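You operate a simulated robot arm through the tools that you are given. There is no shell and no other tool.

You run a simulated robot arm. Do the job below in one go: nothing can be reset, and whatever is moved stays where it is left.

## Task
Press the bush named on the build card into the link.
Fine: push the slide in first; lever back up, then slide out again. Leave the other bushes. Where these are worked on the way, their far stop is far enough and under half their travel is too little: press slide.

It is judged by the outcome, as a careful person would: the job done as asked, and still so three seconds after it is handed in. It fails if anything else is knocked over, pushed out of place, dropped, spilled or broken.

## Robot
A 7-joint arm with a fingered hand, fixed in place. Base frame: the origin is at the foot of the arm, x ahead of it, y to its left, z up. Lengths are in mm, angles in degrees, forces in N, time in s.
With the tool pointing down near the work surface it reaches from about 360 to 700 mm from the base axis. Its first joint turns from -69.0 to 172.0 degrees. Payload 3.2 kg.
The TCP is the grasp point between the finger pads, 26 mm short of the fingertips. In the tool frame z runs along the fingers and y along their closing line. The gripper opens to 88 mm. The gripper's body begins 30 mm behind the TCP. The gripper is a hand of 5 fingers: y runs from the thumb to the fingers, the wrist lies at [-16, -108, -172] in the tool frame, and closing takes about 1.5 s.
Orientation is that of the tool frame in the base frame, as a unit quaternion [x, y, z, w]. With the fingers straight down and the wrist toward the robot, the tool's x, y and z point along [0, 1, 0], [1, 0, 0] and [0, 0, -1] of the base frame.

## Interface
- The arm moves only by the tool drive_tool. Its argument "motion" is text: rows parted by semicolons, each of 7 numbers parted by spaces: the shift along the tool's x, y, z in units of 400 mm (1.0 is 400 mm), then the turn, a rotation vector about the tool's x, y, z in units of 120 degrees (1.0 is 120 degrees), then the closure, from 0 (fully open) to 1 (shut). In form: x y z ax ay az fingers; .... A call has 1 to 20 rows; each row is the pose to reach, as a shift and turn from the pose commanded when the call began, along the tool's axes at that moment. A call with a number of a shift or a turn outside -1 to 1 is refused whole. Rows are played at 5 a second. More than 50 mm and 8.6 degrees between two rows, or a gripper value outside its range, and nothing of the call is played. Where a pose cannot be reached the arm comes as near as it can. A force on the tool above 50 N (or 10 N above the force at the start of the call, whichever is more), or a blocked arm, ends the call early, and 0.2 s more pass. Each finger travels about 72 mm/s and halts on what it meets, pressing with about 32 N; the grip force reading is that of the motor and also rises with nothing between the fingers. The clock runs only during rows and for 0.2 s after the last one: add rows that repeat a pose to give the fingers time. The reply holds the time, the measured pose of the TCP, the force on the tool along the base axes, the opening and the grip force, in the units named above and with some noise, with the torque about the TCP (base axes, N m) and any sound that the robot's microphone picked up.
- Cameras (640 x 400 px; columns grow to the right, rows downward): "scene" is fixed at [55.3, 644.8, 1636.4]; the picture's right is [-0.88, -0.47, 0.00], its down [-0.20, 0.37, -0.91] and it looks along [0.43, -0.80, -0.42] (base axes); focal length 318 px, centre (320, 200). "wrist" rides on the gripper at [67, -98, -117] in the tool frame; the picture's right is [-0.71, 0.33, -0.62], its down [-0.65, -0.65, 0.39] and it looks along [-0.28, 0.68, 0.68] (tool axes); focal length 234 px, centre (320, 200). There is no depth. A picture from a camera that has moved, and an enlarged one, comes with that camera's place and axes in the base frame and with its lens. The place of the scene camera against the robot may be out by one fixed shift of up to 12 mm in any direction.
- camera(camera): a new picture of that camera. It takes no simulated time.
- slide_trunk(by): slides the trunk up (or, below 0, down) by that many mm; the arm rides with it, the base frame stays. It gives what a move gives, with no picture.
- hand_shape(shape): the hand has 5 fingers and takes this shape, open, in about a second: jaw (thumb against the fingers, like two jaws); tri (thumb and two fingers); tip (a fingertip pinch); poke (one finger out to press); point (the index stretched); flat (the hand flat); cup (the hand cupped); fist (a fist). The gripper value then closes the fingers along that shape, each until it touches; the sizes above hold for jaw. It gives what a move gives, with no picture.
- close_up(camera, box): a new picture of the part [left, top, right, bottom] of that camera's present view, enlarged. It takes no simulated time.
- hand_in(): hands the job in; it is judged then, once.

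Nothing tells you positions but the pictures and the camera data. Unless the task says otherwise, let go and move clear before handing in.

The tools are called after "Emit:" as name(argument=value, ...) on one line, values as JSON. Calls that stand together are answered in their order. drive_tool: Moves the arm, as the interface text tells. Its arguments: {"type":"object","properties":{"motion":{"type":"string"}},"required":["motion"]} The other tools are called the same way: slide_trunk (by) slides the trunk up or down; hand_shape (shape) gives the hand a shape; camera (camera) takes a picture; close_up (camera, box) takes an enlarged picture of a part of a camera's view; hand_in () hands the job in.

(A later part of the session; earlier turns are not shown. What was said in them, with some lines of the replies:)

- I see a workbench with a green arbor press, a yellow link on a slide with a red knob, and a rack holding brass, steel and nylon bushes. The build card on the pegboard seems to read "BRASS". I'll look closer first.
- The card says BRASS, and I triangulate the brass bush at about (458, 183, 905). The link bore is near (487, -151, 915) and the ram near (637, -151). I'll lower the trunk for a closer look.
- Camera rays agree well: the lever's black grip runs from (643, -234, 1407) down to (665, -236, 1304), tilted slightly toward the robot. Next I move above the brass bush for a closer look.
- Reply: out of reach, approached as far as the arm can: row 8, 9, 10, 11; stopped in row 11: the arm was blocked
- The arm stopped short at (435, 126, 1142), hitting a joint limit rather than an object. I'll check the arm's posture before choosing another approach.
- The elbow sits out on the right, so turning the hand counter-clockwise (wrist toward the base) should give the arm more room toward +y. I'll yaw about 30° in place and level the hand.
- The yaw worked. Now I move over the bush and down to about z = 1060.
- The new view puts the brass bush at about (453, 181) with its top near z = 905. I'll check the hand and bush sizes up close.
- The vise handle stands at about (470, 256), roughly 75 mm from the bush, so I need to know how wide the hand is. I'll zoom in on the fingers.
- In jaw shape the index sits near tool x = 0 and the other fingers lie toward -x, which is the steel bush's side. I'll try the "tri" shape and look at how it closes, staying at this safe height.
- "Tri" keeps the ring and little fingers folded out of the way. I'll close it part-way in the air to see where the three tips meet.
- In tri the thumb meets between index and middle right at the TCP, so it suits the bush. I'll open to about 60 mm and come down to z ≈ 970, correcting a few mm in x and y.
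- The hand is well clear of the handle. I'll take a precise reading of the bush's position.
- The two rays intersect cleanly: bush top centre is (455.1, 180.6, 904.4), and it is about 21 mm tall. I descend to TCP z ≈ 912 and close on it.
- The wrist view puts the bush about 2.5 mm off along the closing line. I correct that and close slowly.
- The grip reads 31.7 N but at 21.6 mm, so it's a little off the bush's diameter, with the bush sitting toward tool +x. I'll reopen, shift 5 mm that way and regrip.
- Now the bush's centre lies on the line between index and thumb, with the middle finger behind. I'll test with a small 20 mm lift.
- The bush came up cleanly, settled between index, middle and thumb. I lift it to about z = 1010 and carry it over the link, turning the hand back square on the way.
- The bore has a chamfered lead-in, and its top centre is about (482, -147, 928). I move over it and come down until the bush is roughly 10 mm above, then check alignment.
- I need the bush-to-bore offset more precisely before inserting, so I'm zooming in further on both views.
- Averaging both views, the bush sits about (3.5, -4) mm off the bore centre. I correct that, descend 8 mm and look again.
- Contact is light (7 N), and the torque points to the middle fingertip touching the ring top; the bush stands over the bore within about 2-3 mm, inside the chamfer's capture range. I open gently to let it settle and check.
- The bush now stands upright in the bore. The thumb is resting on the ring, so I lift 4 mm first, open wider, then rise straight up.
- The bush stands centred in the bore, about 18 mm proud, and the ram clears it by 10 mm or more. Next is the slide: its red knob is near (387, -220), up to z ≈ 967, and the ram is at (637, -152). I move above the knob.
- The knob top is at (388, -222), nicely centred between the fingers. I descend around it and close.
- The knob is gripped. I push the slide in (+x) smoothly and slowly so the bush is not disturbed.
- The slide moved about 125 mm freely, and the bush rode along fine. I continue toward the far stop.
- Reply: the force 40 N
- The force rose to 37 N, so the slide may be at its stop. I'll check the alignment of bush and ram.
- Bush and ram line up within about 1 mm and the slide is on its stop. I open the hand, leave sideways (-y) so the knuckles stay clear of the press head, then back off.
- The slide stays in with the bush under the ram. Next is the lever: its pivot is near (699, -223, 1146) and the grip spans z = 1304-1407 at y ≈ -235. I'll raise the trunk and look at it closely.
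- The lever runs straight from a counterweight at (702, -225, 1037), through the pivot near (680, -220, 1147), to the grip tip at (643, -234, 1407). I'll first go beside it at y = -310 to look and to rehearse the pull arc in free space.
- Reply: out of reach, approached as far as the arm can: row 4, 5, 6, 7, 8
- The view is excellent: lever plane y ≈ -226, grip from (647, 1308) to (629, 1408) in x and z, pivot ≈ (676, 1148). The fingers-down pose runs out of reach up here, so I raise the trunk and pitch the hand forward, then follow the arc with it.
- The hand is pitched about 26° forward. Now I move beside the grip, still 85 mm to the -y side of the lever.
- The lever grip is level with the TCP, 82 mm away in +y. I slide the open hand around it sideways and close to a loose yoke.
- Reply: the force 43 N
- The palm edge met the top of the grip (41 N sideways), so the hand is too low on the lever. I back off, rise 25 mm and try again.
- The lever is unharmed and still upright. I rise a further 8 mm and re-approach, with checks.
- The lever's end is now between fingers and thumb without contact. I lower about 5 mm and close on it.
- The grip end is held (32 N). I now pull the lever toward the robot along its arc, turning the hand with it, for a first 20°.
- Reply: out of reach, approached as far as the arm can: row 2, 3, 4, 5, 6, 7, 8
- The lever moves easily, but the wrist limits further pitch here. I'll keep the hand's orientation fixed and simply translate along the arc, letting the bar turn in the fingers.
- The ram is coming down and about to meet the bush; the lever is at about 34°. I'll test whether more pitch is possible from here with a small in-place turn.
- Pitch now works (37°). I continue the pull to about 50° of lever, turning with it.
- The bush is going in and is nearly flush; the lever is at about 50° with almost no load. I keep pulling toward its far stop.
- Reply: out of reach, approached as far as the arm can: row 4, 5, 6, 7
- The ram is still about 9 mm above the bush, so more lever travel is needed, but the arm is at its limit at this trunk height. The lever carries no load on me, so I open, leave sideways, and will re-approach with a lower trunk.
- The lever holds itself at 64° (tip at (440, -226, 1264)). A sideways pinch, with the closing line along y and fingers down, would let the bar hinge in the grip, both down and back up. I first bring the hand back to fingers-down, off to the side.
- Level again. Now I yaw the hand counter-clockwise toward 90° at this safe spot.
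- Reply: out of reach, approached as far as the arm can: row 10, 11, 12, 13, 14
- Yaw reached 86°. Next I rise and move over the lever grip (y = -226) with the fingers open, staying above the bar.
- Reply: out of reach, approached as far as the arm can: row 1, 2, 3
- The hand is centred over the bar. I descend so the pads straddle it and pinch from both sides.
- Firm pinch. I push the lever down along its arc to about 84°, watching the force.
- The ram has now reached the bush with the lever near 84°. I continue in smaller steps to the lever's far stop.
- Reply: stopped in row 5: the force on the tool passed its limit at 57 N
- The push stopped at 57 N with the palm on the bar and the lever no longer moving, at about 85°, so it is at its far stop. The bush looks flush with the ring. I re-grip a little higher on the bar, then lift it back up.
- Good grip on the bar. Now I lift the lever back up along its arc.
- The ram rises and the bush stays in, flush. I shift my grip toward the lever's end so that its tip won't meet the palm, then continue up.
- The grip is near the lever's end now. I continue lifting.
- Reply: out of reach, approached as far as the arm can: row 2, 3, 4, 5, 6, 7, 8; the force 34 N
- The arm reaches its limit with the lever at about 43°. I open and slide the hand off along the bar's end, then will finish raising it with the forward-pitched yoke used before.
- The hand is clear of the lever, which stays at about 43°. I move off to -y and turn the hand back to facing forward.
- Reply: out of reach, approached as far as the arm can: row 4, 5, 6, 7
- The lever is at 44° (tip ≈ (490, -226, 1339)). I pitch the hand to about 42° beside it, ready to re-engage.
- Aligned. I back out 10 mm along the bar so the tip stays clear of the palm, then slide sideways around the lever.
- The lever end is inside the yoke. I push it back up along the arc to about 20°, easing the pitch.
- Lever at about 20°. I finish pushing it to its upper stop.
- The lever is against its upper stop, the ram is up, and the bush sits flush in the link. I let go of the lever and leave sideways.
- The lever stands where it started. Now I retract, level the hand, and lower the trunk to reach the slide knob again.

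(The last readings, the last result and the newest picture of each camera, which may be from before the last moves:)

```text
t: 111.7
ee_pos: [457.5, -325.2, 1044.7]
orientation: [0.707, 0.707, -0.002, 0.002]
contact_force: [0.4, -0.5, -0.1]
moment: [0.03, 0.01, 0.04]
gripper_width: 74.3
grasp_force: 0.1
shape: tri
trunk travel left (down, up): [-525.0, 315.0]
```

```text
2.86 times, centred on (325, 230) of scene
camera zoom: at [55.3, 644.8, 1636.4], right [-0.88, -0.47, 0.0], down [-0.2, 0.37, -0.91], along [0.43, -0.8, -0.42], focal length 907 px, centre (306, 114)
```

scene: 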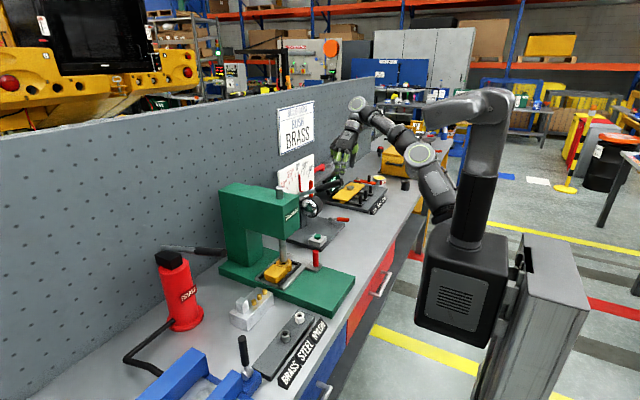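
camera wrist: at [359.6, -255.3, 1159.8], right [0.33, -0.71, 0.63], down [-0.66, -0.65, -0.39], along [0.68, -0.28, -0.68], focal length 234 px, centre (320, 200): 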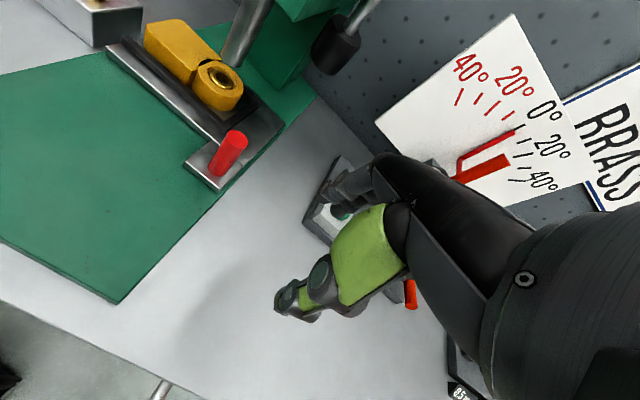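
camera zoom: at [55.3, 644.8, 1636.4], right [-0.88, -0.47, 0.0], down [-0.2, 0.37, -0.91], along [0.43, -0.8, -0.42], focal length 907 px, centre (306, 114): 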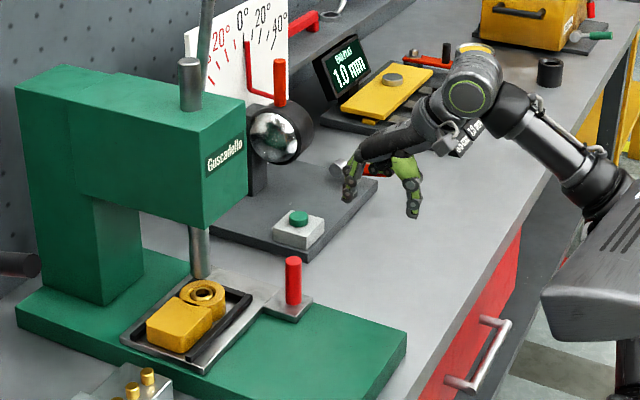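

The knob is now at about (538, -221). I come in low on its -y side, slide the open fingers around it and grip.

Emit:
drive_tool(motion="0.02 0.06 0.04 0 0 0 0.25; 0.04 0.12 0.08 0 0 0 0.25; 0.06 0.17 0.12 0 0 0 0.25; 0.065 0.2035 0.17 0 0 0 0.25; 0.065 0.2035 0.22 0 0 0 0.25; 0.065 0.2035 0.255 0 0 0 0.25; 0.11 0.2035 0.255 0 0 0 0.25; 0.16 0.2035 0.255 0 0 0 0.25; 0.21 0.2035 0.255 0 0 0 0.25; 0.25 0.2035 0.255 0 0 0 0.25; 0.264 0.2035 0.255 0 0 0 0.25; 0.264 0.2035 0.255 0 0 0 0.25")

Emit:
camera(camera="wrist")

Emit:
close_up(camera="scene", box=[270, 220, 350, 290])

```text
t: 114.3
ee_pos: [538.3, -220.2, 942.2]
orientation: [0.708, 0.706, -0.002, 0.003]
contact_force: [-0.3, -0.1, 0.0]
moment: [0.02, 0.02, 0.01]
gripper_width: 66.3
grasp_force: 0.0
shape: tri
trunk travel left (down, up): [-525.0, 315.0]
```

```text
taken
camera wrist: at [440.5, -150.7, 1057.4], right [0.33, -0.71, 0.63], down [-0.65, -0.65, -0.39], along [0.68, -0.28, -0.68], focal length 234 px, centre (320, 200)
```

wrist: 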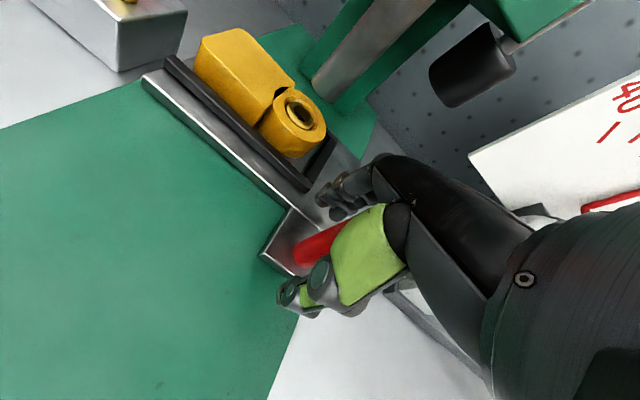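

```text
5.71 times, centred on (310, 255) of scene
camera zoom: at [55.3, 644.8, 1636.4], right [-0.88, -0.47, 0.0], down [-0.2, 0.37, -0.91], along [0.43, -0.8, -0.42], focal length 1814 px, centre (377, -114)
```

zoom: 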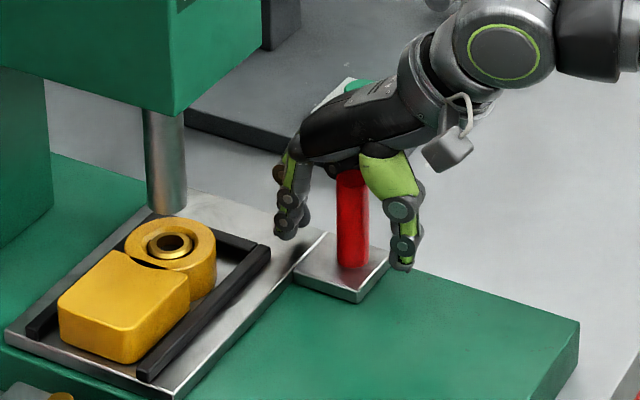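

The knob is between the fingers. I close on it and pull the slide back out smoothly.

Emit:
drive_tool(motion="0 0 0 0 0 0 0.45; 0 0 0 0 0 0 0.65; 0 0 0 0 0 0 0.85; 0 0 0 0 0 0 0.95; 0 0 0 0 0 0 0.95; 0 0 0 0 0 0 0.95; 0 0 0 0 0 0 0.95; 0 -0.004 0 0 0 0 0.95; 0 -0.012 0 0 0 0 0.95; 0 -0.025 0 0 0 0 0.95; 0 -0.045 0 0 0 0 0.95; 0 -0.067 0 0 0 0 0.95; 0 -0.09 0 0 0 0 0.95; 0 -0.115 0 0 0 0 0.95; 0 -0.14 0 0 0 0 0.95; 0 -0.165 0 0 0 0 0.95; 0 -0.19 0 0 0 0 0.95; 0 -0.215 0 0 0 0 0.95; 0 -0.235 0 0 0 0 0.95; 0 -0.25 0 0 0 0 0.95")

Emit:
close_up(camera="scene", box=[250, 220, 370, 310])

```text
t: 118.5
ee_pos: [438.4, -219.2, 942.0]
orientation: [0.708, 0.707, -0.002, 0.002]
contact_force: [-0.3, 6.2, -0.7]
moment: [0.0, -0.03, 0.04]
gripper_width: 6.3
grasp_force: 32.4
shape: tri
trunk travel left (down, up): [-525.0, 315.0]
```

```text
4.44 times, centred on (310, 265) of scene
camera zoom: at [55.3, 644.8, 1636.4], right [-0.88, -0.47, 0.0], down [-0.2, 0.37, -0.91], along [0.43, -0.8, -0.42], focal length 1411 px, centre (364, -89)
```

zoom: 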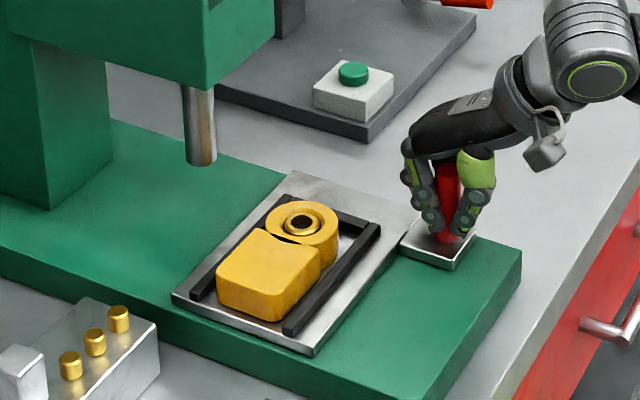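

The slide is coming out with the link and bush undisturbed. I continue to its outer stop.

Emit:
drive_tool(motion="0 -0.01 0 0 0 0 0.95; 0 -0.025 0 0 0 0 0.95; 0 -0.045 0 0 0 0 0.95; 0 -0.065 0 0 0 0 0.95; 0 -0.085 0 0 0 0 0.95; 0 -0.102 0 0 0 0 0.95; 0 -0.115 0 0 0 0 0.95; 0 -0.123 0 0 0 0 0.95; 0 -0.13 0 0 0 0 0.95; 0 -0.137 0 0 0 0 0.95; 0 -0.143 0 0 0 0 0.95")

Emit:
close_up(camera="scene", box=[250, 220, 370, 310])

Emit:
camera(camera="scene")

```text
t: 120.9
ee_pos: [381.7, -219.5, 941.3]
orientation: [0.708, 0.706, -0.002, 0.002]
contact_force: [9.5, 4.2, 3.0]
moment: [-0.08, -0.21, 0.05]
gripper_width: 6.4
grasp_force: 32.3
shape: tri
trunk travel left (down, up): [-525.0, 315.0]
```

```text
4.44 times, centred on (310, 265) of scene
camera zoom: at [55.3, 644.8, 1636.4], right [-0.88, -0.47, 0.0], down [-0.2, 0.37, -0.91], along [0.43, -0.8, -0.42], focal length 1411 px, centre (364, -89)
```

zoom: 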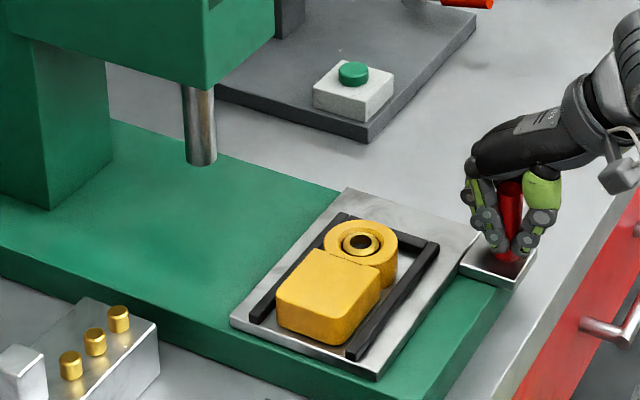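

```text
taken
```

scene: 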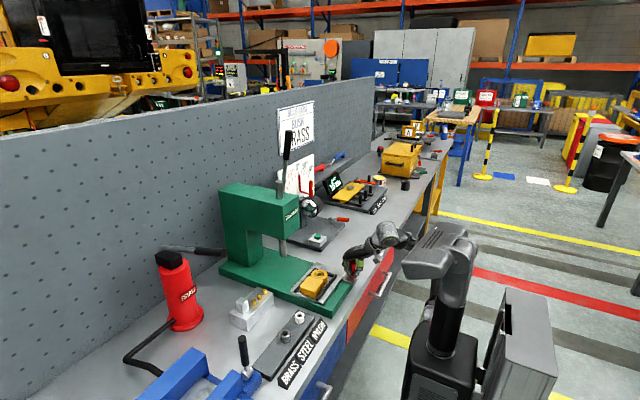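

The slide is back on its outer stop (about 10 N of resistance). I open and rise clear.

Emit:
drive_tool(motion="0 0.008 0 0 0 0 0.85; 0 0.008 0 0 0 0 0.65; 0 0.008 0 0 0 0 0.45; 0 0.008 0 0 0 0 0.3; 0 0.008 0 0 0 0 0.2; 0 0.008 0 0 0 0 0.2; 0 0.008 -0.04 0 0 0 0.2; 0 0.008 -0.1 0 0 0 0.2; 0 0.008 -0.18 0 0 0 0.2; 0 0.008 -0.28 0 0 0 0.2; 0 0.008 -0.38 0 0 0 0.2; 0 0.008 -0.45 0 0 0 0.2; 0 0.008 -0.45 0 0 0 0.2")

Emit:
camera(camera="wrist")

Emit:
close_up(camera="scene", box=[250, 220, 370, 310])

Emit:
close_up(camera="scene", box=[300, 256, 340, 296])

```text
t: 123.7
ee_pos: [385.2, -217.7, 1122.7]
orientation: [0.708, 0.706, -0.002, 0.002]
contact_force: [0.3, 0.1, 0.6]
moment: [0.0, 0.0, 0.01]
gripper_width: 69.9
grasp_force: 0.0
shape: tri
trunk travel left (down, up): [-525.0, 315.0]
```

```text
taken
camera wrist: at [288.0, -148.4, 1238.8], right [0.33, -0.7, 0.63], down [-0.65, -0.65, -0.39], along [0.68, -0.28, -0.68], focal length 234 px, centre (320, 200)
```

wrist: 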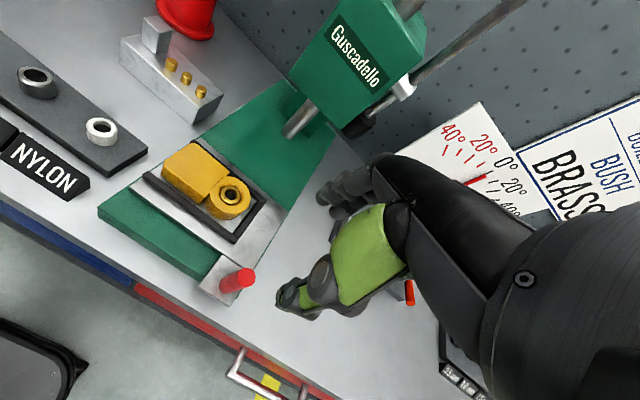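

```text
4.44 times, centred on (310, 265) of scene
camera zoom: at [55.3, 644.8, 1636.4], right [-0.88, -0.47, 0.0], down [-0.2, 0.37, -0.91], along [0.43, -0.8, -0.42], focal length 1411 px, centre (364, -89)
```

zoom: 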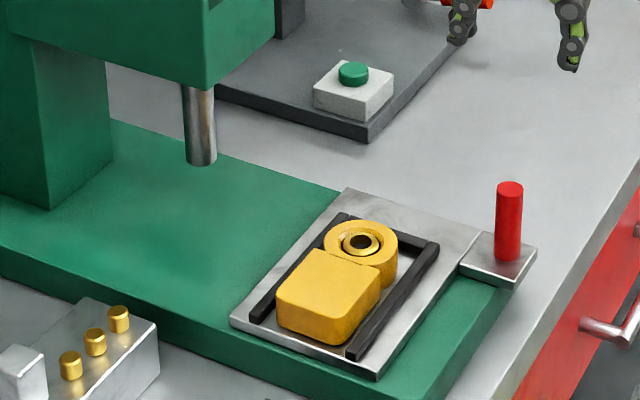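

```text
10.00 times, centred on (320, 276) of scene
camera zoom: at [55.3, 644.8, 1636.4], right [-0.88, -0.47, 0.0], down [-0.2, 0.37, -0.91], along [0.43, -0.8, -0.42], focal length 3175 px, centre (320, -560)
```

zoom: 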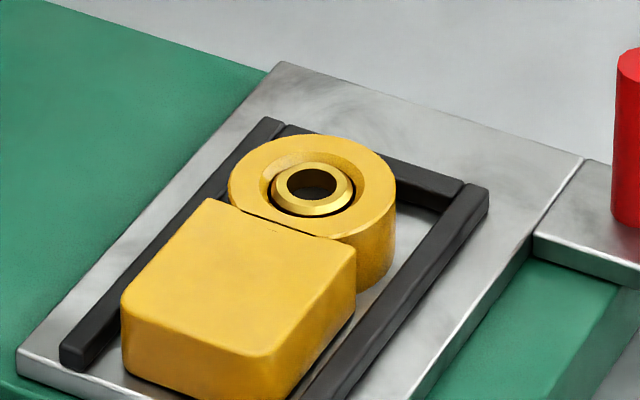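

The bush is flush in the link, the slide is fully out where it began, the lever is up, and the steel and nylon bushes are untouched. The hand is open and well clear, so I hand in the job.

Emit:
hand_in()

```text
The job is handed in.
```

I pressed the brass bush named on the build card into the link, and the job is handed in. In the last pictures its top is flush with the ring.

- **Slide:** I pushed it in to its far stop before touching the lever and pulled it back out afterwards. It is where it started.
- **Lever:** I took it down until it would go no further under 57 N, then raised it to its upper stop. It stayed there when I let go.
- **Bush:** it dropped most of the way into the bore partway through the lever stroke, ahead of the ram. The ram only met it again near the end, so I can't say how tight the fit is. A thin gap shows around its rim, and it did not move when the ram lifted or the slide came out.
- **Other bushes:** the steel and nylon bushes are untouched. Nothing was knocked over or dropped.

My hand bumped the lever's grip once (about 41 N sideways) while I was finding a hold, and the lever was unaffected.
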